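You operate a simulated robot arm through the tools that you are given. There is no shell and no other tool. Be economical: measure what you need, move in short steps, check, and stop when the job is done.

You are at the controls of a simulated robot arm. One attempt, no reset.

Task
Cool the dried sand on the cooling rack, then level it with the wood block.
Fine: it is at about 70 C; run the fan till the screen reads COOL, switch it off, and put the block back. Set down upright: wood block. What is to be rubbed or washed off counts as gone when no trace of it is left.

It is judged by the outcome, as a careful person would: the job done as asked, and still so three seconds after it is handed in. It fails if anything else is knocked over, pushed out of place, dropped, spilled or broken.

Robot
A 7-joint arm with a two-finger parallel gripper, fixed in place. Base frame: the origin is at the foot of the arm, x ahead of it, y to its left, z up; the work surface is at about z = 0.862. Lengths are in m, angles in rad, forces in N, time in s.
With the tool pointing down near the work surface it reaches from about 0.24 to 0.68 m from the base axis. Its first joint turns from -1.152 to 1.152 rad. Payload 2.4 kg.
The tool frame sits at the grasp point between the pads (the TCP): z along the fingers, y along the line on which they close. The tips reach 0.03 m beyond it. Largest opening 0.094 m; finger width 0.028, thickness 0.01; the body of the gripper, 0.05 by 0.096 m, starts 0.055 m behind the TCP.
Orientation is that of the tool frame in the base frame, as a unit quaternion [x, y, z, w]. With the fingers straight down and closing along the base's y, the tool's x points along the base's -x, its y along +y and its z along -z.

Tools
- The arm moves only by the tool arm_command. Its argument "targets" is a list of rows, each a list of 3 entries, a list of its own where there are three numbers: the turn, a rotation vector about the tool's x, y, z in rad, then the shift along the tool's x, y, z in m, then the finger opening in m, from 0 to 0.094. In form: [[[wx, wy, wz], [tx, ty, tz], fingers], ...]. A call has 1 to 20 rows; each row shifts and turns the commanded pose from where the row before left it, along the tool's axes as they then stand. A row lasts 0.2 s, in which the tool goes at most 0.05 m and 0.15 rad; a call with a longer step from one row to the next is refused whole, and so is a gripper value outside its range. Where a pose cannot be reached the arm comes as near as it can. A force on the tool above 40 N (or 10 N above the force at the start of the call, whichever is more), or a blocked arm, ends the call early, and 0.2 s more pass. The fingers move at their own pace (about 0.153 m/s each) and stop on an object; they squeeze with about 36 N. The grip force told is the motor's: it shows also when the fingers shut on nothing. Time passes only in rows, and 0.2 s behind the last, so rows that do not move let the fingers close. It gives the time, the measured TCP pose, the force on the tool (base axes), the opening and the grip force at its end, in the units of the frame above (readings bear some noise), with the torque about the TCP (base axes, N m) and any sound that the robot's microphone picked up.
- Cameras (640 x 400 px; columns grow to the right, rows downward): "scene" is fixed at [0.0273, 0.4636, 1.4467]; the picture's right is [-0.85, -0.53, 0.00], its down [-0.28, 0.45, -0.85] and it looks along [0.45, -0.72, -0.53] (base axes); focal length 316 px, centre (320, 200). "wrist" rides on the gripper at [0.076, 0.014, -0.102] in the tool frame; the picture's right is [-0.18, 0.98, 0.00], its down [-0.75, -0.14, -0.64] and it looks along [-0.63, -0.12, 0.77] (tool axes); focal length 243 px, centre (320, 200). There is no depth. A picture from a camera that has moved, and an enlarged one, comes with that camera's place and axes in the base frame and with its lens.
- get_image(camera): a new picture of that camera. No time passes.
- inspect(camera, box): a new picture of the part [left, top, right, bottom] of that camera's present view, enlarged. No time passes.
- close_job(): hands the job in; it is judged then, once.

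Go step by step. Nothing tells you positions but the pictures and the camera data: compare them with the known pose of the tool, close in by small moves and look again before you grip or let go. The budget is 120 turns and 84 pictures, counting those below and the enlarged ones. Unless the task says otherwise, let go and move clear before handing in, and close with one line.

The tools are called after ">>>" as a command line: name --argument value ..., lists and objects as JSON in quotes. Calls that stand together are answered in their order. arm_command: Moves the arm, as the interface text tells. Its arguments: {"type":"object","properties":{"targets":{"type":"array"}},"required":["targets"]} The other tools are called the same way: get_image (camera) takes a picture; inspect (camera, box) takes an enlarged picture of a part of a camera's view; close_job () hands the job in.

At the start:

```text
time_s: 0.0
eef_pos: [0.3916, 0.0899, 1.2079]
tool_rot: [0.001, 1.0, 0.0, 0.0]
ft_force: [0.2, -0.3, 0.2]
moment: [-0.01, 0.02, -0.02]
gripper_width: 0.0938
gripper_force: 0.1
```

scene: 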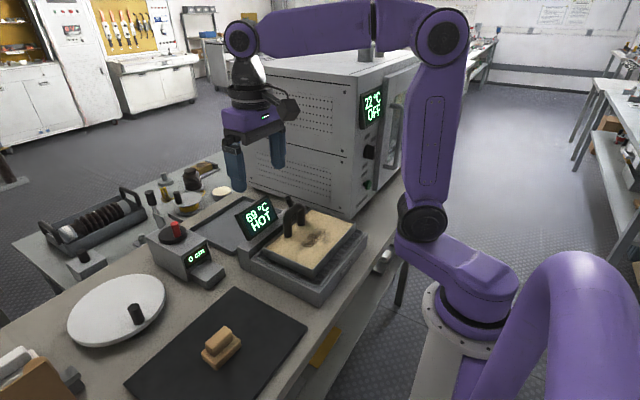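
wrist: 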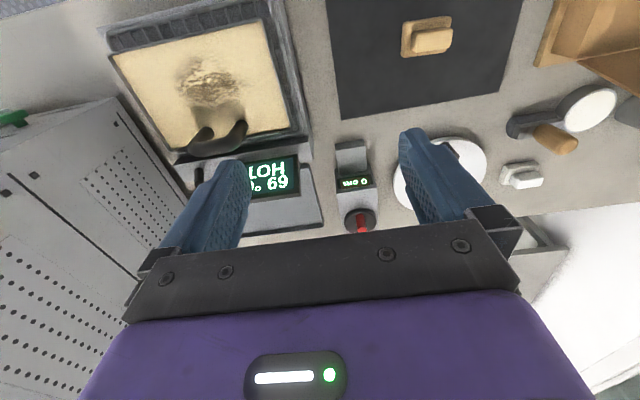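

I see a tray of sand on a rack with a screen reading 69 °C HOT, a small unit with a red knob (perhaps the fan control), and a wood block on a black mat. I'll look closer at each first.

>>> inspect --camera "scene" --box '[130, 170, 380, 326]'

>>> inspect --camera "wrist" --box '[100, 0, 500, 250]'

>>> inspect --camera "scene" --box '[100, 260, 340, 400]'

```text
2.56 times, centred on (255, 248) of scene
camera zoom: at [0.0273, 0.4636, 1.4467], right [-0.85, -0.53, 0.0], down [-0.28, 0.45, -0.85], along [0.45, -0.72, -0.53], focal length 810 px, centre (486, 77)
```

zoom: 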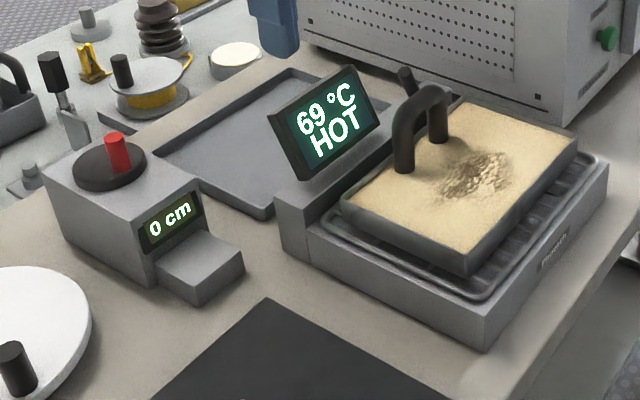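

```text
1.60 times, centred on (300, 125) of wrist
camera zoom: at [0.3154, 0.1039, 1.3111], right [0.18, 0.98, 0.0], down [0.75, -0.14, 0.64], along [0.63, -0.12, -0.77], focal length 388 px, centre (352, 320)
```

zoom: 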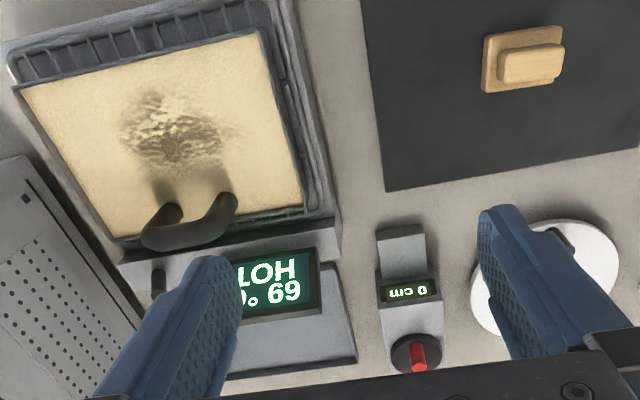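

```text
2.67 times, centred on (220, 330) of scene
camera zoom: at [0.0273, 0.4636, 1.4467], right [-0.85, -0.53, 0.0], down [-0.28, 0.45, -0.85], along [0.45, -0.72, -0.53], focal length 844 px, centre (587, -147)
```

zoom: 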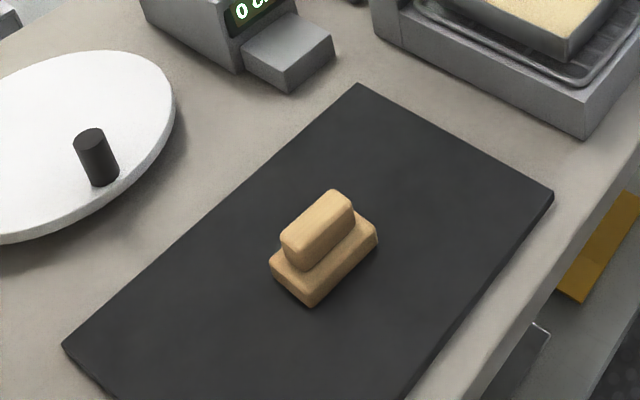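

The black lever beside the screen, at about (0.51, -0.145, 0.96), is probably the fan switch. I'll move the wrist camera closer to check it.

>>> arm_command --targets '[[[0, 0, 0], [0, -0.042, 0.01], 0.094], [[0, 0, 0], [0, -0.042, 0.01], 0.094], [[0, 0, 0], [0, -0.042, 0.01], 0.094], [[0, 0, 0], [0, -0.042, 0.01], 0.094], [[0, 0, 0], [0, -0.042, 0.01], 0.094]]'

>>> get_image --camera "wrist"

>>> inspect --camera "scene" --box '[230, 180, 310, 230]'

```text
time_s: 1.2
eef_pos: [0.3913, -0.1199, 1.1592]
tool_rot: [-0.001, 1.0, -0.001, 0.0]
ft_force: [-0.7, 0.0, 0.4]
moment: [0.0, 0.02, 0.01]
gripper_width: 0.0941
gripper_force: 0.0
```

```text
78 pictures are left
camera wrist: at [0.3156, -0.1068, 1.2624], right [0.18, 0.98, 0.0], down [0.75, -0.14, 0.64], along [0.63, -0.12, -0.77], focal length 243 px, centre (320, 200)
```

wrist: 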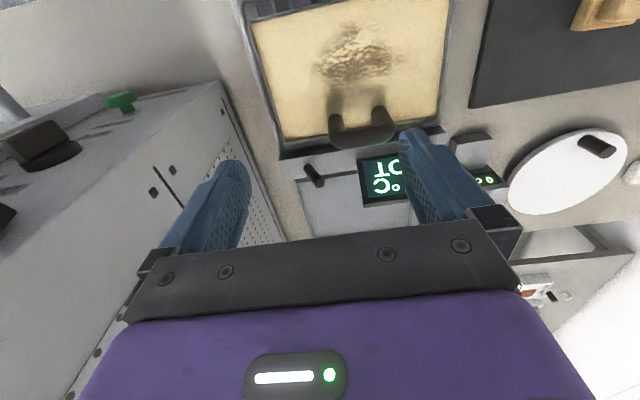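

```text
8.00 times, centred on (270, 205) of scene
camera zoom: at [0.0273, 0.4636, 1.4467], right [-0.85, -0.53, 0.0], down [-0.28, 0.45, -0.85], along [0.45, -0.72, -0.53], focal length 2531 px, centre (720, 160)
```

zoom: 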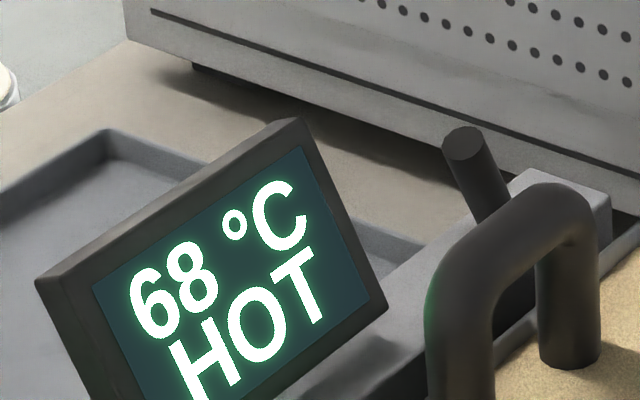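

The lever is a toggle on the rack's rear ledge. I'll enlarge it to get its tilt.

>>> inspect --camera "wrist" --box '[270, 130, 382, 200]'

```text
5.71 times, centred on (326, 165) of wrist
camera zoom: at [0.3156, -0.1068, 1.2624], right [0.18, 0.98, 0.0], down [0.75, -0.14, 0.64], along [0.63, -0.12, -0.77], focal length 1386 px, centre (286, 400)
```

zoom: 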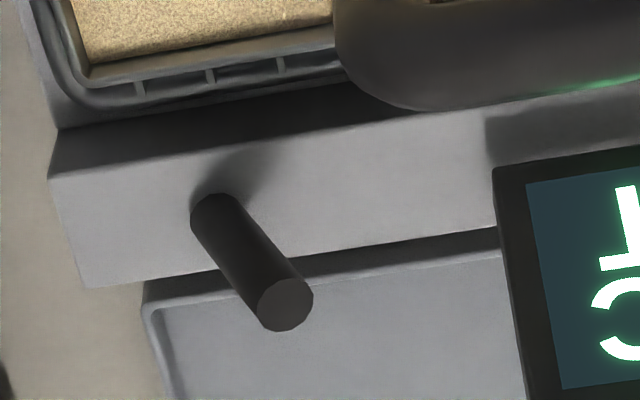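

The tip is at about (0.517, -0.145, 0.975), leaning to +y from a base at y≈-0.166. I'll straddle it with slightly opened fingers, coming in above it first.

>>> arm_command --targets '[[[0, 0, 0], [-0.042, -0.008, 0.0], 0.05], [[0, 0, 0], [-0.042, -0.008, 0.0], 0.05], [[0, 0, 0], [-0.042, -0.009, 0.0], 0.05], [[0, 0, 0], [0, 0, 0.04], 0.05], [[0, 0, 0], [0, 0, 0.04], 0.05], [[0, 0, 0], [0, 0, 0.02], 0.05]]'

>>> get_image --camera "wrist"

>>> inspect --camera "scene" --box '[200, 120, 360, 220]'

```text
time_s: 2.6
eef_pos: [0.5168, -0.1462, 1.0587]
tool_rot: [0.0, 1.0, 0.001, 0.0]
ft_force: [0.4, 0.9, 0.5]
moment: [-0.04, 0.0, 0.02]
gripper_width: 0.0498
gripper_force: 0.1
```

```text
75 pictures are left
camera wrist: at [0.4414, -0.1315, 1.1613], right [0.18, 0.98, 0.0], down [0.75, -0.14, 0.64], along [0.63, -0.12, -0.77], focal length 243 px, centre (320, 200)
```

wrist: 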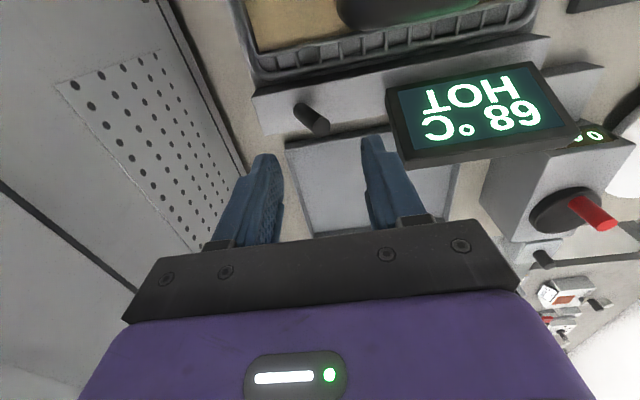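

```text
4.00 times, centred on (280, 170) of scene
camera zoom: at [0.0273, 0.4636, 1.4467], right [-0.85, -0.53, 0.0], down [-0.28, 0.45, -0.85], along [0.45, -0.72, -0.53], focal length 1266 px, centre (480, 320)
```

zoom: 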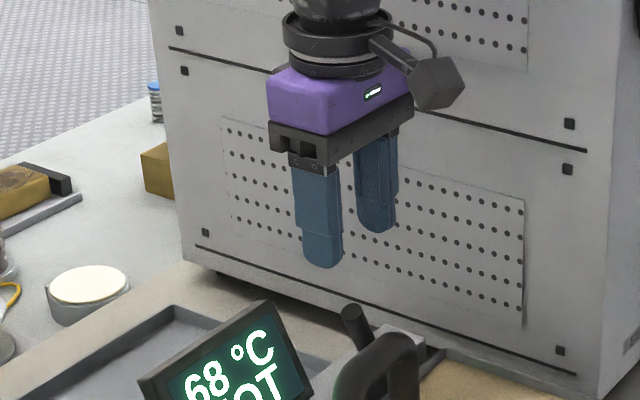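

The tip position is confirmed at about (0.52, -0.147), and there is clearance to the screen. I'll go down around the lever.

>>> arm_command --targets '[[[0, 0, 0], [-0.003, 0, 0.025], 0.05], [[0, 0, 0], [0, 0, 0.025], 0.05], [[0, 0, 0], [0, 0, 0.024], 0.05]]'

>>> get_image --camera "wrist"

>>> inspect --camera "scene" --box '[200, 140, 360, 240]'

```text
time_s: 3.4
eef_pos: [0.5199, -0.1462, 0.9838]
tool_rot: [0.0, 1.0, 0.0, 0.001]
ft_force: [-0.3, -0.4, 0.0]
moment: [0.02, -0.01, 0.0]
gripper_width: 0.0501
gripper_force: 0.1
```

```text
73 pictures are left
camera wrist: at [0.4444, -0.1313, 1.0876], right [0.18, 0.98, 0.0], down [0.75, -0.14, 0.64], along [0.63, -0.12, -0.77], focal length 243 px, centre (320, 200)
```

wrist: 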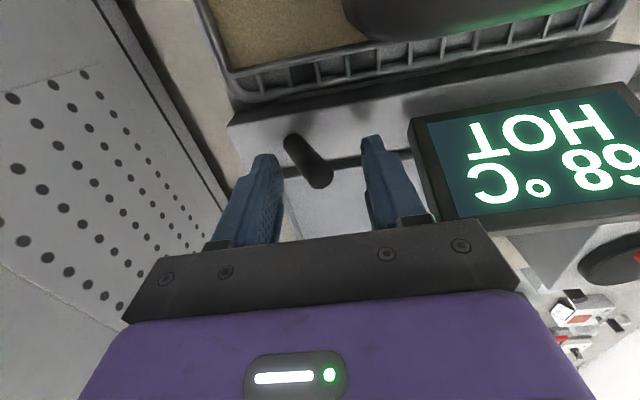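

```text
4.00 times, centred on (280, 190) of scene
camera zoom: at [0.0273, 0.4636, 1.4467], right [-0.85, -0.53, 0.0], down [-0.28, 0.45, -0.85], along [0.45, -0.72, -0.53], focal length 1266 px, centre (480, 240)
```

zoom: 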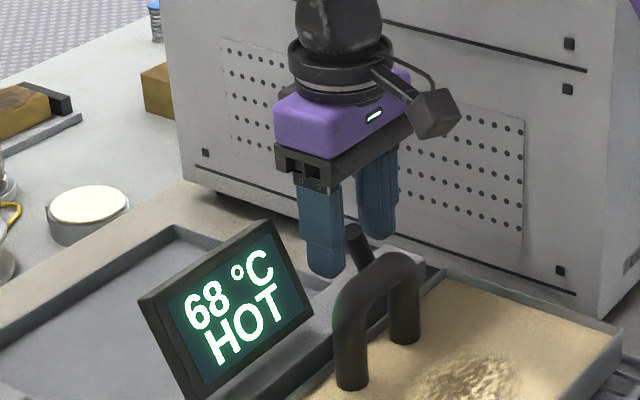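

The lever sits between the fingers. Pushing toward -y.

>>> arm_command --targets '[[[0, 0, 0], [0, -0.012, 0], 0.05], [[0, 0, 0], [0, -0.012, 0], 0.05], [[0, 0, 0], [0, -0.012, 0], 0.05], [[0, 0, 0], [0, -0.012, 0], 0.05], [[0, 0, 0], [0, -0.008, 0], 0.05]]'

>>> get_image --camera "wrist"

```text
time_s: 4.6
eef_pos: [0.5199, -0.1984, 0.9838]
tool_rot: [0.0, 1.0, 0.002, -0.001]
ft_force: [-1.1, 12.4, 1.6]
moment: [0.36, 0.14, 0.08]
gripper_width: 0.0567
gripper_force: 5.9
```

```text
71 pictures are left
camera wrist: at [0.4448, -0.1848, 1.0873], right [0.18, 0.98, 0.0], down [0.76, -0.14, 0.64], along [0.63, -0.11, -0.77], focal length 243 px, centre (320, 200)
```

wrist: 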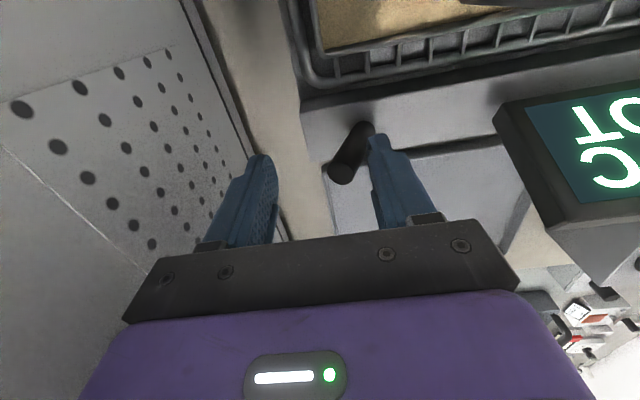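

The lever now leans to -y. I'll back off so it isn't loaded, then wait and read the screen.

>>> arm_command --targets '[[[0, 0, 0], [0, 0.012, 0], 0.05], [[0, 0, 0], [0, 0, 0], 0.05], [[0, 0, 0], [0, 0, 0], 0.05], [[0, 0, 0], [0, 0, 0], 0.05], [[0, 0, 0], [0, 0, 0], 0.05], [[0, 0, 0], [0, 0, 0], 0.05]]'

>>> inspect --camera "scene" --box '[200, 140, 360, 240]'

```text
time_s: 6.0
eef_pos: [0.521, -0.1899, 0.9849]
tool_rot: [0.0, 1.0, 0.0, 0.0]
ft_force: [0.5, -0.7, -0.2]
moment: [0.01, -0.02, -0.03]
gripper_width: 0.05
gripper_force: 0.0
```

```text
4.00 times, centred on (280, 190) of scene
camera zoom: at [0.0273, 0.4636, 1.4467], right [-0.85, -0.53, 0.0], down [-0.28, 0.45, -0.85], along [0.45, -0.72, -0.53], focal length 1266 px, centre (480, 240)
```

zoom: 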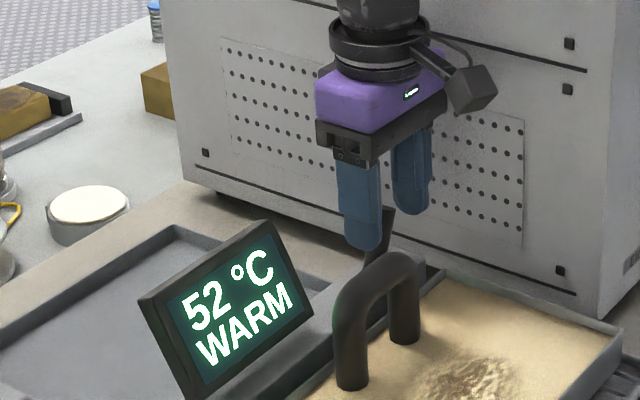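

The fan works: 52 °C WARM. Waiting a little more.

>>> arm_command --targets '[[[0, 0, 0], [0, 0, 0], 0.05], [[0, 0, 0], [0, 0, 0], 0.05], [[0, 0, 0], [0, 0, 0], 0.05], [[0, 0, 0], [0, 0, 0], 0.05]]'

>>> inspect --camera "scene" --box '[200, 140, 360, 240]'

```text
time_s: 7.0
eef_pos: [0.5208, -0.1891, 0.9846]
tool_rot: [0.0, 1.0, 0.0, 0.0]
ft_force: [-0.4, 0.1, 0.4]
moment: [0.04, 0.04, -0.01]
gripper_width: 0.0501
gripper_force: 0.0
```

```text
4.00 times, centred on (280, 190) of scene
camera zoom: at [0.0273, 0.4636, 1.4467], right [-0.85, -0.53, 0.0], down [-0.28, 0.45, -0.85], along [0.45, -0.72, -0.53], focal length 1266 px, centre (480, 240)
```

zoom: 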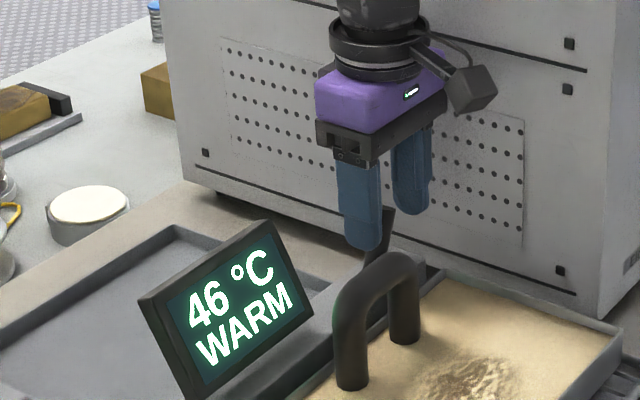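

It reads 46 °C and is still dropping, so I'll keep waiting.

>>> arm_command --targets '[[[0, 0, 0], [0, 0, 0], 0.05], [[0, 0, 0], [0, 0, 0], 0.05], [[0, 0, 0], [0, 0, 0], 0.05], [[0, 0, 0], [0, 0, 0], 0.05], [[0, 0, 0], [0, 0, 0], 0.05], [[0, 0, 0], [0, 0, 0], 0.05]]'

>>> inspect --camera "scene" --box '[200, 140, 360, 240]'

```text
time_s: 8.4
eef_pos: [0.5191, -0.1905, 0.9839]
tool_rot: [0.0, 1.0, 0.0, 0.0]
ft_force: [-0.2, -0.8, 0.6]
moment: [0.02, 0.0, 0.01]
gripper_width: 0.0502
gripper_force: 0.1
```

```text
4.00 times, centred on (280, 190) of scene
camera zoom: at [0.0273, 0.4636, 1.4467], right [-0.85, -0.53, 0.0], down [-0.28, 0.45, -0.85], along [0.45, -0.72, -0.53], focal length 1266 px, centre (480, 240)
```

zoom: 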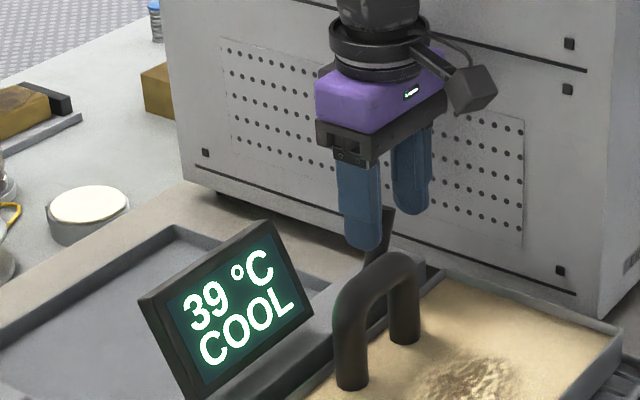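

It reads COOL. Now I'll narrow the fingers to stay clear of the screen and push the lever back to +y.

>>> arm_command --targets '[[[0, 0, 0], [0, 0, 0], 0.036], [[0, 0, 0], [0, 0.012, 0], 0.036], [[0, 0, 0], [0, 0.012, 0], 0.036], [[0, 0, 0], [0, 0.012, 0], 0.036], [[0, 0, 0], [0, 0.012, 0], 0.036], [[0, 0, 0], [0, 0.01, 0], 0.036]]'

>>> get_image --camera "wrist"

>>> inspect --camera "scene" --box '[200, 140, 360, 240]'

```text
time_s: 9.8
eef_pos: [0.5194, -0.1374, 0.9851]
tool_rot: [0.004, 1.0, -0.002, 0.004]
ft_force: [1.7, -23.6, 1.9]
moment: [-0.76, -0.12, 0.1]
gripper_width: 0.0495
gripper_force: 11.9
```

```text
67 pictures are left
camera wrist: at [0.4442, -0.1216, 1.0874], right [0.19, 0.98, 0.0], down [0.75, -0.14, 0.65], along [0.63, -0.13, -0.76], focal length 243 px, centre (320, 200)
```

wrist: 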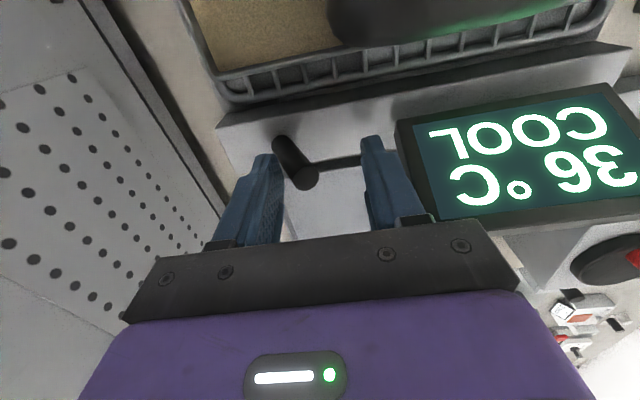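

```text
4.00 times, centred on (280, 190) of scene
camera zoom: at [0.0274, 0.4629, 1.4469], right [-0.85, -0.53, 0.0], down [-0.28, 0.45, -0.85], along [0.45, -0.72, -0.53], focal length 1266 px, centre (480, 240)
```

zoom: 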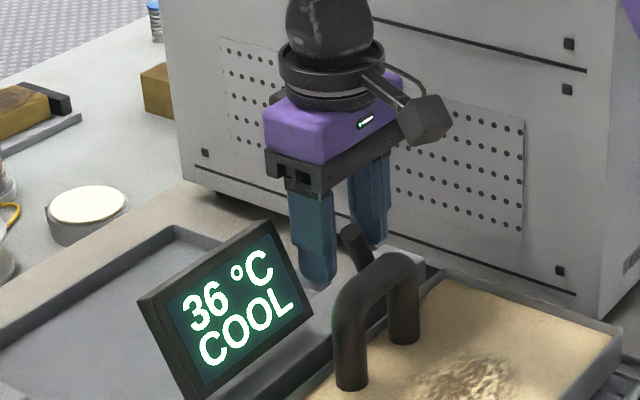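

The lever is back at its +y stop. I'll ease off and lift clear, then check that the reading has stopped falling.

>>> arm_command --targets '[[[0, 0, 0], [0, -0.014, 0], 0.036], [[0, 0, 0], [0, 0, 0], 0.04], [[0, 0, 0], [0, 0, -0.03], 0.04], [[0, 0, 0], [0, 0, -0.04], 0.04], [[0, 0, 0], [0, 0, -0.05], 0.06], [[0, 0, 0], [0, 0, -0.05], 0.09]]'

>>> inspect --camera "scene" --box '[200, 180, 360, 280]'

```text
time_s: 11.2
eef_pos: [0.5196, -0.1452, 1.1537]
tool_rot: [0.0, 1.0, 0.001, 0.0]
ft_force: [-0.2, 1.8, 0.4]
moment: [0.01, 0.01, -0.04]
gripper_width: 0.09
gripper_force: 0.2
```

```text
4.00 times, centred on (280, 230) of scene
camera zoom: at [0.0273, 0.4636, 1.4467], right [-0.85, -0.53, 0.0], down [-0.28, 0.45, -0.85], along [0.45, -0.72, -0.53], focal length 1266 px, centre (480, 80)
```

zoom: 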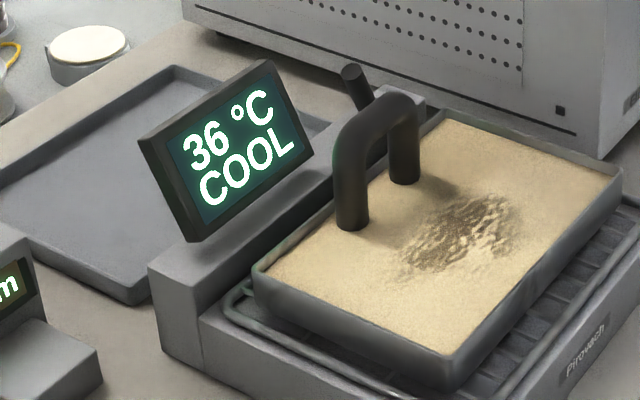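

The fan is off and the reading holds at 36 °C COOL. Next I'll move over the wood block.

>>> arm_command --targets '[[[0, 0, 0], [0.0148, 0.0432, 0], 0.09], [[0, 0, 0], [0.0148, 0.0432, 0], 0.09], [[0, 0, 0], [0.0148, 0.0432, 0], 0.09], [[0, 0, 0], [0.0148, 0.0432, 0], 0.09], [[0, 0, 0], [0.0148, 0.0432, 0], 0.09], [[0, 0, 0], [0.0148, 0.0432, 0], 0.09], [[0, 0, 0], [0.0148, 0.0432, 0], 0.09], [[0, 0, 0], [0.0148, 0.0432, 0], 0.09], [[0, 0, 0], [0.0148, 0.0432, 0], 0.09]]'

>>> get_image --camera "wrist"

>>> get_image --camera "scene"

```text
time_s: 13.2
eef_pos: [0.3857, 0.2444, 1.1557]
tool_rot: [0.0, 1.0, 0.0, 0.0]
ft_force: [0.5, 0.1, 0.8]
moment: [-0.02, -0.04, -0.01]
gripper_width: 0.09
gripper_force: 0.0
```

```text
64 pictures are left
camera wrist: at [0.3098, 0.2581, 1.2577], right [0.19, 0.98, 0.0], down [0.75, -0.14, 0.64], along [0.63, -0.12, -0.77], focal length 243 px, centre (320, 200)
```

wrist: 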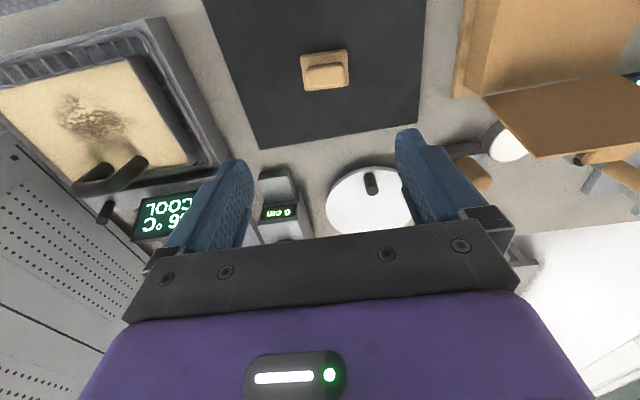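

```text
63 pictures are left
```

scene: 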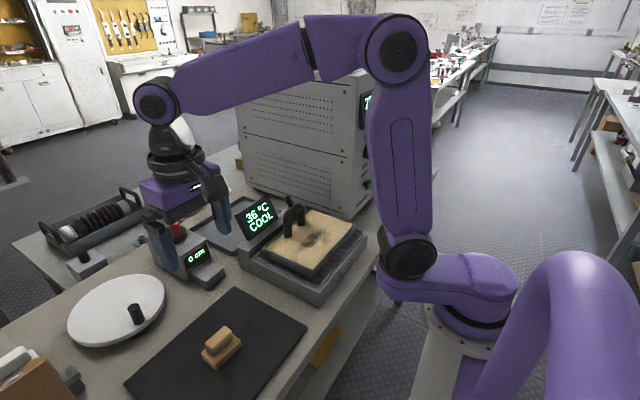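

The block is in view of the wrist camera. I'll enlarge it in both views to place it exactly.

>>> inspect --camera "wrist" --box '[280, 30, 376, 90]'

>>> inspect --camera "scene" --box '[172, 315, 268, 375]'

```text
6.67 times, centred on (328, 60) of wrist
camera zoom: at [0.3098, 0.2581, 1.2577], right [0.19, 0.98, 0.0], down [0.75, -0.14, 0.64], along [0.63, -0.12, -0.77], focal length 1618 px, centre (267, 1133)
```

zoom: 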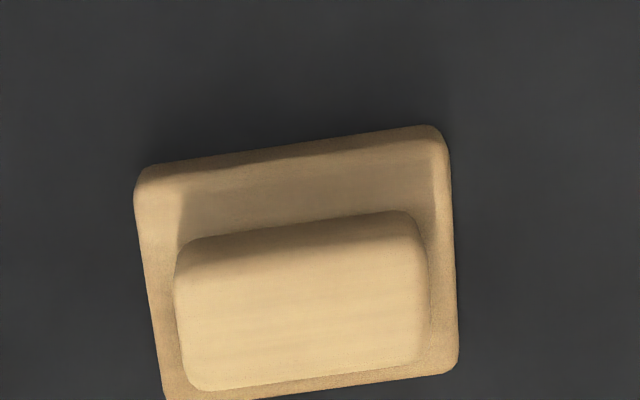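

```text
6.67 times, centred on (220, 345) of scene
camera zoom: at [0.0273, 0.4636, 1.4467], right [-0.85, -0.53, 0.0], down [-0.28, 0.45, -0.85], along [0.45, -0.72, -0.53], focal length 2109 px, centre (987, -767)
```

zoom: 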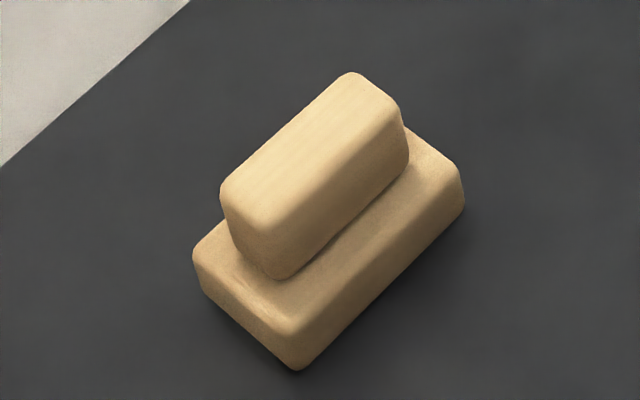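

I place the knob top at about (0.391, 0.249, 0.906), its long axis near y and turned about 0.04 rad. I'll come down above it with the fingers wide.

>>> arm_command --targets '[[[0, 0, 0.04], [-0.005, 0.0045, 0.04], 0.094], [[0, 0, 0], [0, 0, 0.05], 0.094], [[0, 0, 0], [0, 0, 0.05], 0.094], [[0, 0, 0], [0, 0, 0.05], 0.094], [[0, 0, 0], [0, 0, 0.016], 0.094]]'

>>> get_image --camera "wrist"

>>> inspect --camera "scene" --box '[140, 275, 300, 375]'

```text
time_s: 14.4
eef_pos: [0.3924, 0.2486, 0.9465]
tool_rot: [0.019, 1.0, 0.0, 0.0]
ft_force: [0.9, 0.5, -0.6]
moment: [-0.02, 0.0, -0.01]
gripper_width: 0.0941
gripper_force: 0.0
```

```text
60 pictures are left
camera wrist: at [0.3166, 0.2657, 1.0506], right [0.22, 0.97, 0.0], down [0.75, -0.17, 0.64], along [0.63, -0.14, -0.77], focal length 243 px, centre (320, 200)
```

wrist: 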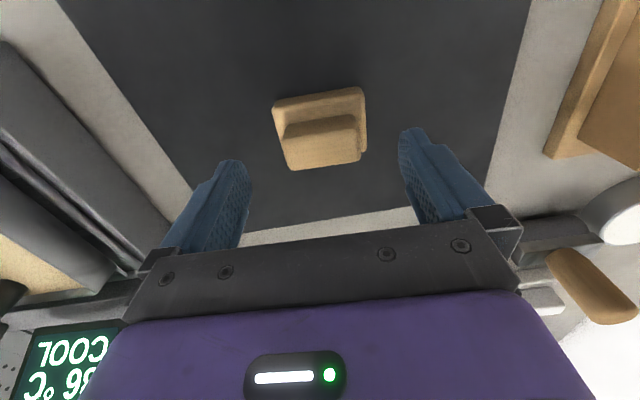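

```text
4.00 times, centred on (220, 325) of scene
camera zoom: at [0.0273, 0.4636, 1.4467], right [-0.85, -0.53, 0.0], down [-0.28, 0.45, -0.85], along [0.45, -0.72, -0.53], focal length 1266 px, centre (720, -300)
```

zoom: 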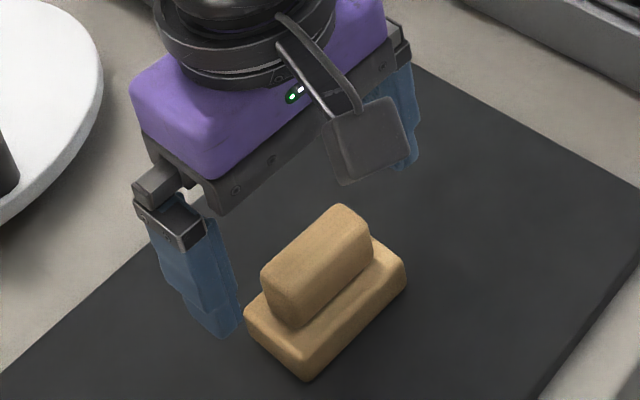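

The knob is centred under the TCP. I'll go down to about z=0.917 and close.

>>> arm_command --targets '[[[0, 0, 0], [0, 0, 0.015], 0.094], [[0, 0, 0], [0, 0, 0.015], 0.094], [[0, 0, 0], [0, 0, 0], 0.07], [[0, 0, 0], [0, 0, 0], 0.055], [[0, 0, 0], [0, 0, 0], 0.04], [[0, 0, 0], [0, 0, 0], 0.03], [[0, 0, 0], [0, 0, 0], 0.03]]'

>>> get_image --camera "wrist"

>>> inspect --camera "scene" --box '[140, 275, 300, 375]'

```text
time_s: 16.0
eef_pos: [0.3935, 0.249, 0.9186]
tool_rot: [0.021, 1.0, 0.001, 0.002]
ft_force: [-0.5, 0.1, 25.9]
moment: [-0.1, 0.26, -0.03]
gripper_width: 0.0491
gripper_force: 35.9
```

```text
58 pictures are left
camera wrist: at [0.3173, 0.2655, 1.0216], right [0.22, 0.97, 0.0], down [0.75, -0.17, 0.64], along [0.63, -0.14, -0.77], focal length 243 px, centre (320, 200)
```

wrist: 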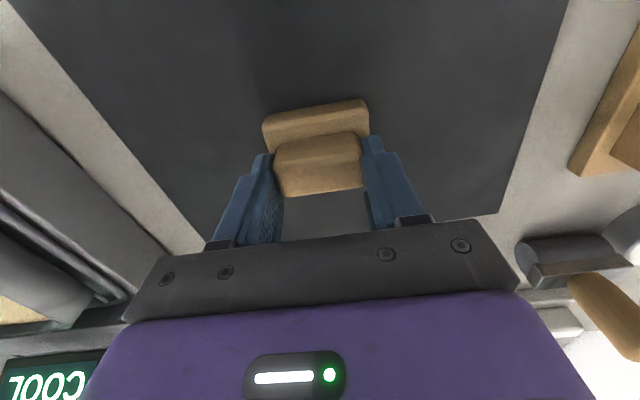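

```text
4.00 times, centred on (220, 325) of scene
camera zoom: at [0.027, 0.4634, 1.4468], right [-0.85, -0.53, 0.0], down [-0.28, 0.45, -0.85], along [0.45, -0.72, -0.53], focal length 1266 px, centre (720, -300)
```

zoom: 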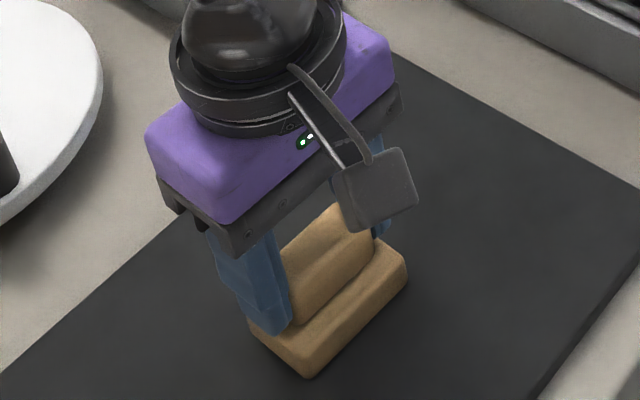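

The knob is held at 0.049 m, with the fingertips just resting on the base. The block's bottom is about 0.0545 m below the TCP. Lifting.

>>> arm_command --targets '[[[0, 0, 0], [0, 0, -0.01], 0.03], [[0, 0, 0], [0, 0, -0.03], 0.03], [[0, 0, 0], [0, 0, -0.04], 0.03], [[0, 0, 0], [0, 0, -0.04], 0.03], [[0, 0, 0], [0, 0, -0.04], 0.03]]'

>>> get_image --camera "wrist"

```text
time_s: 17.2
eef_pos: [0.3913, 0.2488, 1.0776]
tool_rot: [0.02, 1.0, 0.0, 0.0]
ft_force: [0.3, 0.3, -0.2]
moment: [-0.02, 0.01, 0.05]
gripper_width: 0.0297
gripper_force: 0.0
```

```text
56 pictures are left
camera wrist: at [0.3164, 0.2653, 1.1809], right [0.22, 0.97, 0.0], down [0.75, -0.17, 0.64], along [0.63, -0.14, -0.77], focal length 243 px, centre (320, 200)
```

wrist: 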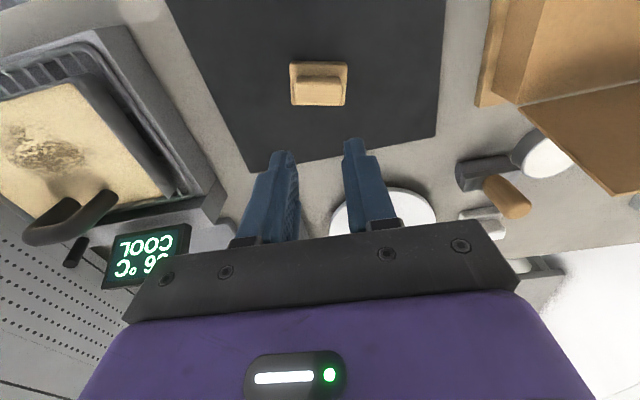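

The grip slipped: the fingers are at 0.0297 with nothing held, and the block still stands in its place. I'll turn the gripper 90° to grip the knob's long flat faces instead.

>>> arm_command --targets '[[[0, 0, 0.1428], [0, 0, 0], 0.07], [[0, 0, 0.1428], [0, 0, 0], 0.07], [[0, 0, 0.1428], [0, 0, 0], 0.07], [[0, 0, 0.1428], [0, 0, 0], 0.07], [[0, 0, 0.1428], [0, 0, 0], 0.07], [[0, 0, 0.1428], [0, 0, 0], 0.07], [[0, 0, 0.1428], [0, 0, 0], 0.07], [[0, 0, 0.1428], [0, 0, 0], 0.07], [[0, 0, 0.1428], [0, 0, 0], 0.07], [[0, 0, 0.1428], [0, 0, 0], 0.07], [[0, 0, 0.1428], [0, 0, 0], 0.07]]'

>>> get_image --camera "wrist"

>>> inspect --camera "scene" --box '[172, 315, 268, 375]'

```text
time_s: 19.6
eef_pos: [0.3917, 0.2483, 1.0781]
tool_rot: [0.722, 0.691, 0.0, 0.0]
ft_force: [-0.5, 0.7, 0.5]
moment: [0.0, -0.04, 0.0]
gripper_width: 0.0701
gripper_force: 0.1
```

```text
55 pictures are left
camera wrist: at [0.41, 0.3236, 1.1813], right [0.97, -0.23, 0.0], down [-0.17, -0.75, 0.64], along [-0.14, -0.63, -0.77], focal length 243 px, centre (320, 200)
```

wrist: 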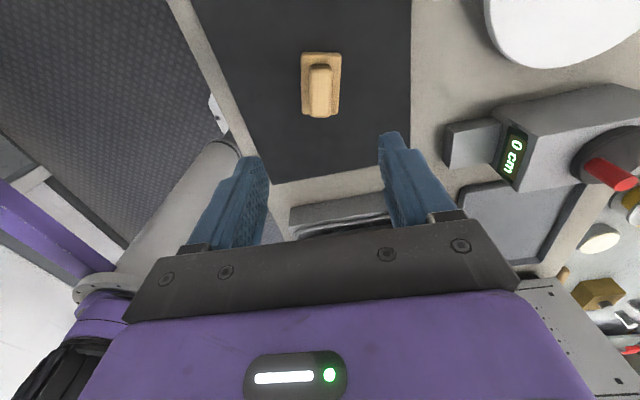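

```text
6.67 times, centred on (220, 345) of scene
camera zoom: at [0.0273, 0.4636, 1.4467], right [-0.85, -0.53, 0.0], down [-0.28, 0.45, -0.85], along [0.45, -0.72, -0.53], focal length 2109 px, centre (987, -767)
```

zoom: 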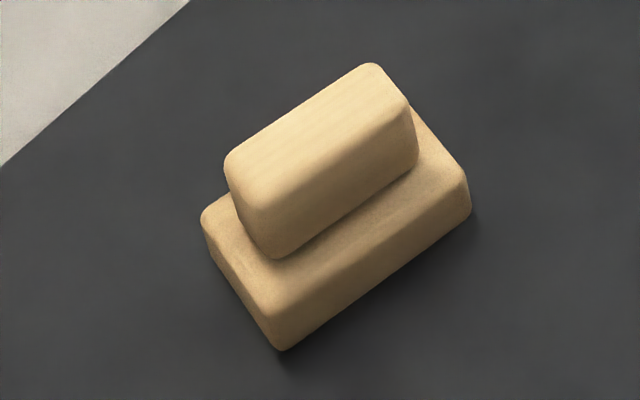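

The block turned a little on the mat. I'll measure its present yaw.

>>> inspect --camera "wrist" --box '[272, 35, 368, 125]'

```text
4.44 times, centred on (320, 80) of wrist
camera zoom: at [0.41, 0.3236, 1.1813], right [0.97, -0.23, 0.0], down [-0.17, -0.75, 0.64], along [-0.14, -0.63, -0.77], focal length 1078 px, centre (320, 733)
```

zoom: 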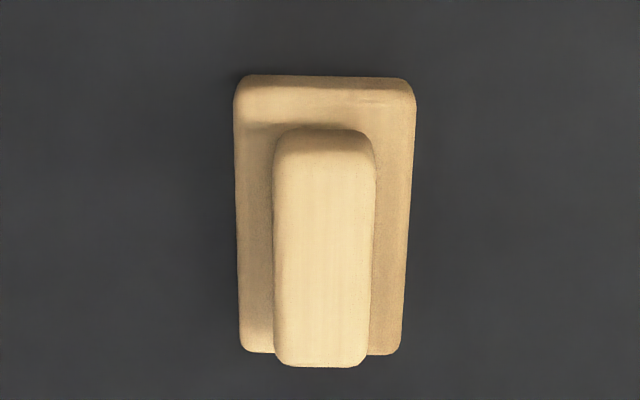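

The block's long axis is now turned about 0.25 rad and its centre is at (0.3936, 0.246). I'll align with it and go down.

>>> arm_command --targets '[[[0, 0, 0.1], [0, 0, 0], 0.07], [[0, 0, 0.1], [0, 0, 0], 0.07], [[0, 0, 0], [-0.0018, 0.0024, 0.04], 0.07], [[0, 0, 0], [0, 0, 0.04], 0.07], [[0, 0, 0], [0, 0, 0.04], 0.07], [[0, 0, 0], [0, 0, 0.02], 0.07]]'

>>> get_image --camera "wrist"

>>> inspect --camera "scene" --box '[140, 275, 300, 375]'

```text
time_s: 21.0
eef_pos: [0.3943, 0.2456, 0.9378]
tool_rot: [0.787, 0.617, 0.0, 0.0]
ft_force: [0.3, -0.9, 0.0]
moment: [-0.02, -0.01, 0.0]
gripper_width: 0.0702
gripper_force: 0.0
```

```text
52 pictures are left
camera wrist: at [0.4267, 0.3168, 1.0414], right [0.91, -0.41, 0.0], down [-0.32, -0.7, 0.64], along [-0.26, -0.58, -0.77], focal length 243 px, centre (320, 200)
```

wrist: 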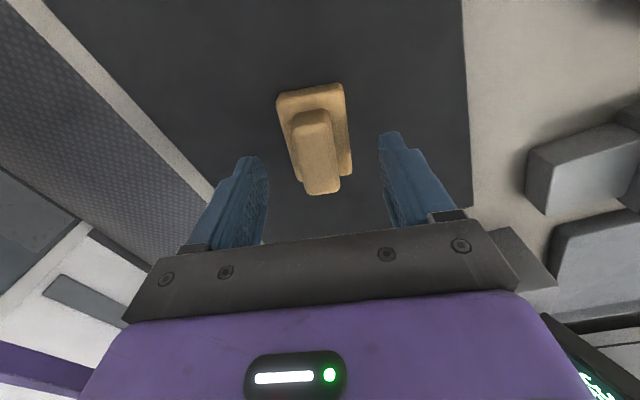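

```text
4.00 times, centred on (220, 325) of scene
camera zoom: at [0.0273, 0.4636, 1.4467], right [-0.85, -0.53, 0.0], down [-0.28, 0.45, -0.85], along [0.45, -0.72, -0.53], focal length 1266 px, centre (720, -300)
```

zoom: 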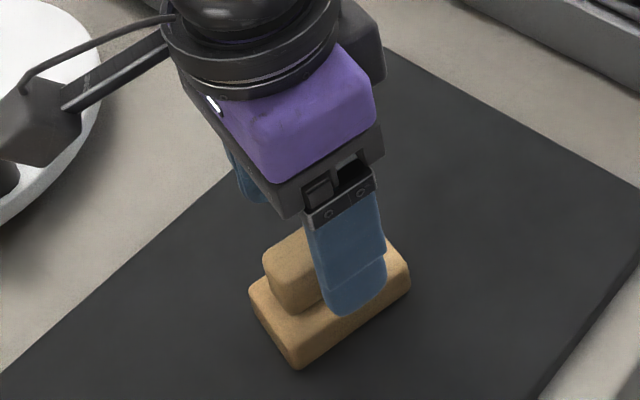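

The gripper is aligned. I'll lower to about z=0.921, close, and lift in a small test step.

>>> arm_command --targets '[[[0, 0, 0], [0, 0, 0.01], 0.07], [[0, 0, 0], [0, 0, 0.007], 0.07], [[0, 0, 0], [0, 0, 0], 0.045], [[0, 0, 0], [0, 0, 0], 0.03], [[0, 0, 0], [0, 0, 0], 0.01], [[0, 0, 0], [0, 0, 0], 0.0], [[0, 0, 0], [0, 0, 0], 0.0], [[0, 0, 0], [0, 0, 0], 0.0]]'

>>> get_image --camera "wrist"

>>> inspect --camera "scene" --box '[140, 275, 300, 375]'

```text
time_s: 22.8
eef_pos: [0.3937, 0.2464, 0.9217]
tool_rot: [0.787, 0.617, 0.0, 0.0]
ft_force: [0.6, 0.1, -0.5]
moment: [0.0, -0.03, -0.01]
gripper_width: 0.023
gripper_force: 36.4
```

```text
50 pictures are left
camera wrist: at [0.4265, 0.3167, 1.0242], right [0.91, -0.41, 0.0], down [-0.32, -0.7, 0.64], along [-0.26, -0.58, -0.77], focal length 243 px, centre (320, 200)
```

wrist: 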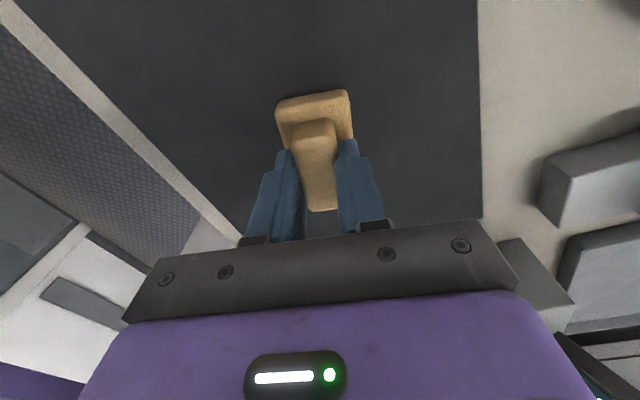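

```text
4.00 times, centred on (220, 325) of scene
camera zoom: at [0.0273, 0.4636, 1.4467], right [-0.85, -0.53, 0.0], down [-0.28, 0.45, -0.85], along [0.45, -0.72, -0.53], focal length 1266 px, centre (720, -300)
```

zoom: 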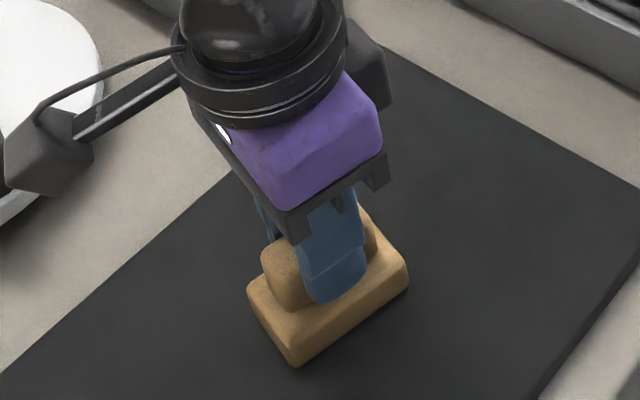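

The grip is clean, with 0.023 m opening, 36 N and no side force. Lifting slowly.

>>> arm_command --targets '[[[0, 0, 0], [0, 0, -0.004], 0.0], [[0, 0, 0], [0, 0, -0.006], 0.0], [[0, 0, 0], [0, 0, -0.01], 0.0], [[0, 0, 0], [0, 0, -0.02], 0.0]]'

>>> get_image --camera "wrist"

>>> inspect --camera "scene" --box '[140, 255, 300, 375]'

```text
time_s: 23.8
eef_pos: [0.394, 0.2455, 0.9619]
tool_rot: [0.786, 0.618, 0.0, 0.0]
ft_force: [-0.1, -0.7, -0.7]
moment: [0.03, 0.0, 0.03]
gripper_width: 0.0233
gripper_force: 36.8
```

```text
48 pictures are left
camera wrist: at [0.4267, 0.3167, 1.065], right [0.91, -0.41, 0.0], down [-0.32, -0.7, 0.64], along [-0.26, -0.58, -0.77], focal length 243 px, centre (320, 200)
```

wrist: 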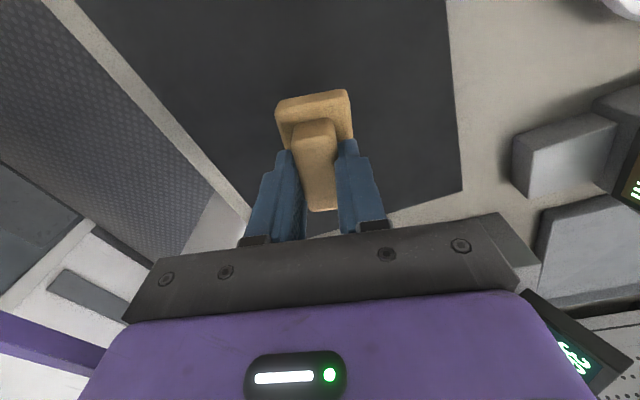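

```text
3.33 times, centred on (220, 315) of scene
camera zoom: at [0.0273, 0.4636, 1.4467], right [-0.85, -0.53, 0.0], down [-0.28, 0.45, -0.85], along [0.45, -0.72, -0.53], focal length 1055 px, centre (653, -183)
```

zoom: 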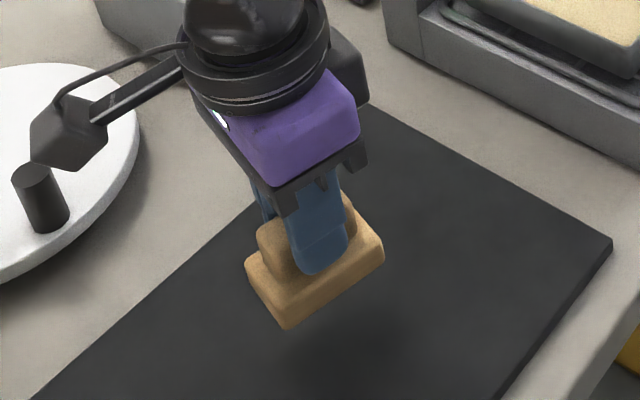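

The block is held. I'll square it up with the tray, raise it, and carry it over the +y part of the sand to look.

>>> arm_command --targets '[[[0, 0, -0.121], [0, 0, -0.045], 0.0], [[0, 0, -0.12], [0, 0, -0.045], 0.0], [[0, 0, 0], [-0.04, -0.0023, 0], 0.0], [[0, 0, 0], [-0.04, -0.0023, 0], 0.0], [[0, 0, 0], [-0.04, -0.0023, 0], 0.0], [[0, 0, 0], [-0.04, -0.0023, 0], 0.0], [[0, 0, 0], [-0.04, -0.0023, 0], 0.0], [[0, 0, 0], [-0.04, -0.0023, 0], 0.0], [[0, 0, 0], [-0.035, -0.0023, 0], 0.0]]'

>>> get_image --camera "wrist"

>>> inspect --camera "scene" --box '[220, 150, 380, 310]'

```text
time_s: 25.8
eef_pos: [0.3778, -0.0299, 1.0509]
tool_rot: [0.707, 0.707, 0.0, 0.0]
ft_force: [0.6, 0.2, -0.3]
moment: [0.01, 0.0, -0.01]
gripper_width: 0.023
gripper_force: 36.1
```

```text
46 pictures are left
camera wrist: at [0.3921, 0.0463, 1.1538], right [0.98, -0.18, 0.0], down [-0.14, -0.75, 0.64], along [-0.12, -0.63, -0.77], focal length 243 px, centre (320, 200)
```

wrist: 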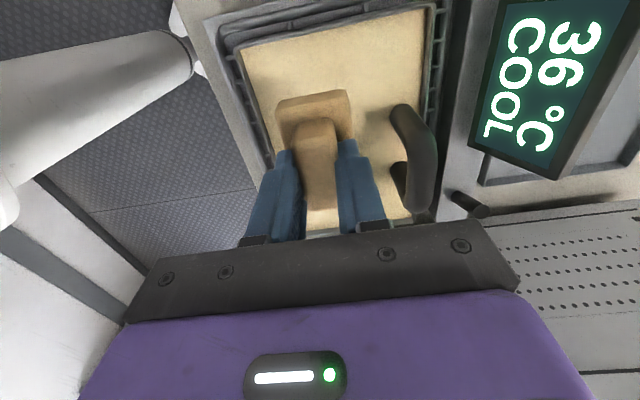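

```text
2.50 times, centred on (300, 230) of scene
camera zoom: at [0.0273, 0.4636, 1.4467], right [-0.85, -0.53, 0.0], down [-0.28, 0.45, -0.85], along [0.45, -0.72, -0.53], focal length 791 px, centre (370, 125)
```

zoom: 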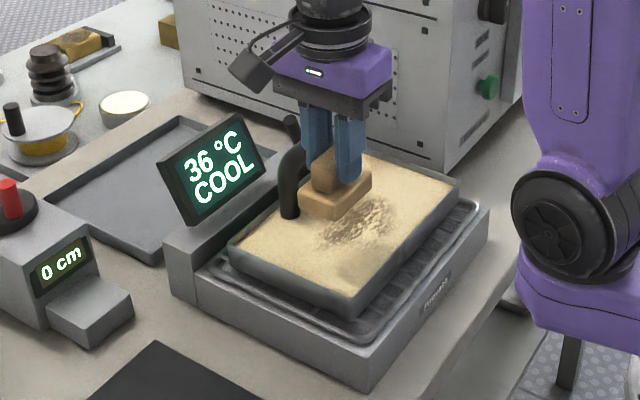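

The tray spans about x 0.323–0.467 and y -0.185–0.026, with the handle at x≥0.43. I'll go down at (0.356, -0.02) on smooth sand and feel for contact.

>>> arm_command --targets '[[[0, 0, 0], [0.01, -0.022, 0.02], 0.0], [[0, 0, 0], [0, 0, 0.02], 0.0], [[0, 0, 0], [0, 0, 0.02], 0.0], [[0, 0, 0], [0, 0, 0.005], 0.0]]'

>>> inspect --camera "scene" --box '[250, 180, 370, 290]'

```text
time_s: 26.8
eef_pos: [0.3558, -0.0204, 0.9879]
tool_rot: [0.706, 0.708, -0.001, -0.001]
ft_force: [-6.8, 0.4, 18.6]
moment: [0.09, 0.24, 0.05]
gripper_width: 0.0229
gripper_force: 36.0
stopped in row 4: the force on the tool passed its limit at 55 N (the readings are from after the stop); the commanded pose is now the measured one
```

```text
3.64 times, centred on (310, 235) of scene
camera zoom: at [0.0269, 0.4636, 1.4467], right [-0.85, -0.53, 0.0], down [-0.28, 0.45, -0.85], along [0.45, -0.72, -0.53], focal length 1150 px, centre (356, 73)
```

zoom: 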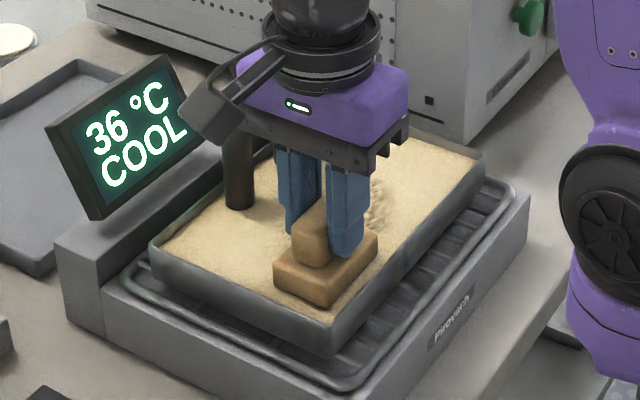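

Contact with the sand at TCP z≈0.988. I'll ease off slightly and make a slow first stroke toward -y.

>>> arm_command --targets '[[[0, 0, 0], [0, 0, -0.0008], 0.0], [[0, 0, 0], [-0.01, 0, 0], 0.0], [[0, 0, 0], [-0.015, 0, 0], 0.0], [[0, 0, 0], [-0.015, 0, 0], 0.0], [[0, 0, 0], [-0.015, 0, 0], 0.0]]'

>>> inspect --camera "scene" --box '[250, 180, 370, 290]'

>>> get_image --camera "wrist"

```text
time_s: 28.0
eef_pos: [0.3568, -0.0754, 0.988]
tool_rot: [0.707, 0.707, 0.0, 0.001]
ft_force: [0.2, 0.4, -0.9]
moment: [-0.02, 0.04, -0.02]
gripper_width: 0.0231
gripper_force: 35.7
```

```text
3.64 times, centred on (310, 235) of scene
camera zoom: at [0.0273, 0.4636, 1.4467], right [-0.85, -0.53, 0.0], down [-0.28, 0.45, -0.85], along [0.45, -0.72, -0.53], focal length 1150 px, centre (356, 73)
```

zoom: 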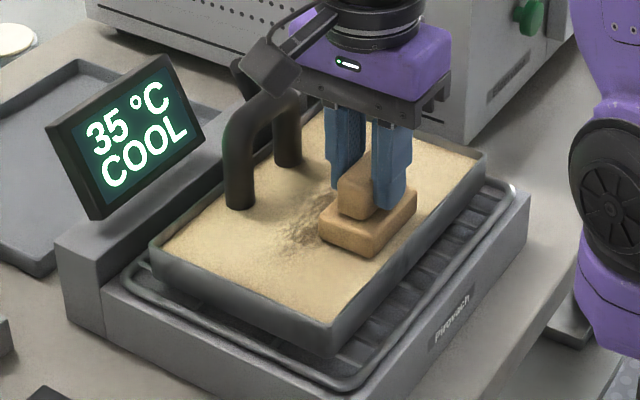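

```text
42 pictures are left
camera wrist: at [0.3716, 0.0011, 1.0914], right [0.98, -0.18, 0.0], down [-0.14, -0.75, 0.64], along [-0.12, -0.63, -0.77], focal length 243 px, centre (320, 200)
```

wrist: 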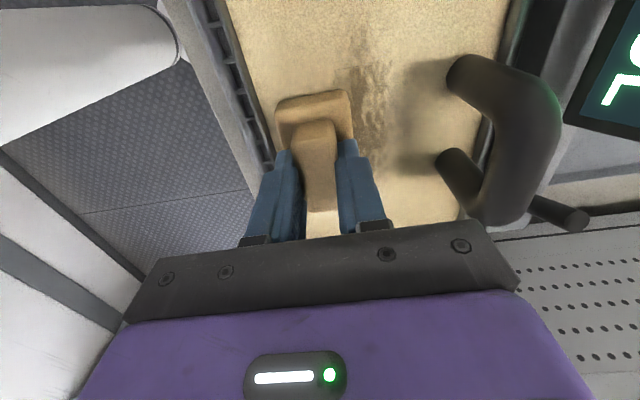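

There's no contact force now. I'll lower in 1 mm steps to find the sand here.

>>> arm_command --targets '[[[0, 0, 0], [0, 0, 0.001], 0.0], [[0, 0, 0], [0, 0, 0.001], 0.0]]'

```text
time_s: 28.7
eef_pos: [0.3575, -0.0764, 0.9879]
tool_rot: [0.707, 0.707, 0.001, 0.002]
ft_force: [-3.0, 0.3, 13.0]
moment: [0.23, 0.29, 0.01]
gripper_width: 0.0231
gripper_force: 35.8
stopped in row 2: the force on the tool passed its limit at 43 N (the readings are from after the stop); the commanded pose is now the measured one
```

The surface is stiff at z≈0.988. The present press is about 13 N, so I'll stroke on with that light press.

>>> arm_command --targets '[[[0, 0, 0], [-0.012, 0, 0], 0.0], [[0, 0, 0], [-0.012, 0, 0], 0.0], [[0, 0, 0], [-0.012, 0, 0], 0.0], [[0, 0, 0], [-0.012, 0, 0], 0.0], [[0, 0, 0], [-0.01, 0, 0], 0.0]]'

>>> inspect --camera "scene" --box '[250, 180, 370, 290]'

```text
time_s: 29.9
eef_pos: [0.3567, -0.1318, 0.9878]
tool_rot: [0.707, 0.707, 0.001, 0.002]
ft_force: [0.8, 9.3, 23.3]
moment: [0.46, 0.11, -0.06]
gripper_width: 0.0231
gripper_force: 36.2
```

```text
3.64 times, centred on (310, 235) of scene
camera zoom: at [0.0271, 0.4639, 1.4466], right [-0.85, -0.53, 0.0], down [-0.28, 0.45, -0.85], along [0.45, -0.72, -0.53], focal length 1150 px, centre (356, 73)
```

zoom: 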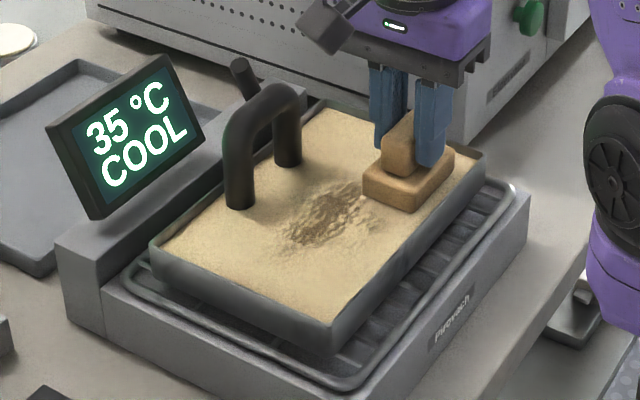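

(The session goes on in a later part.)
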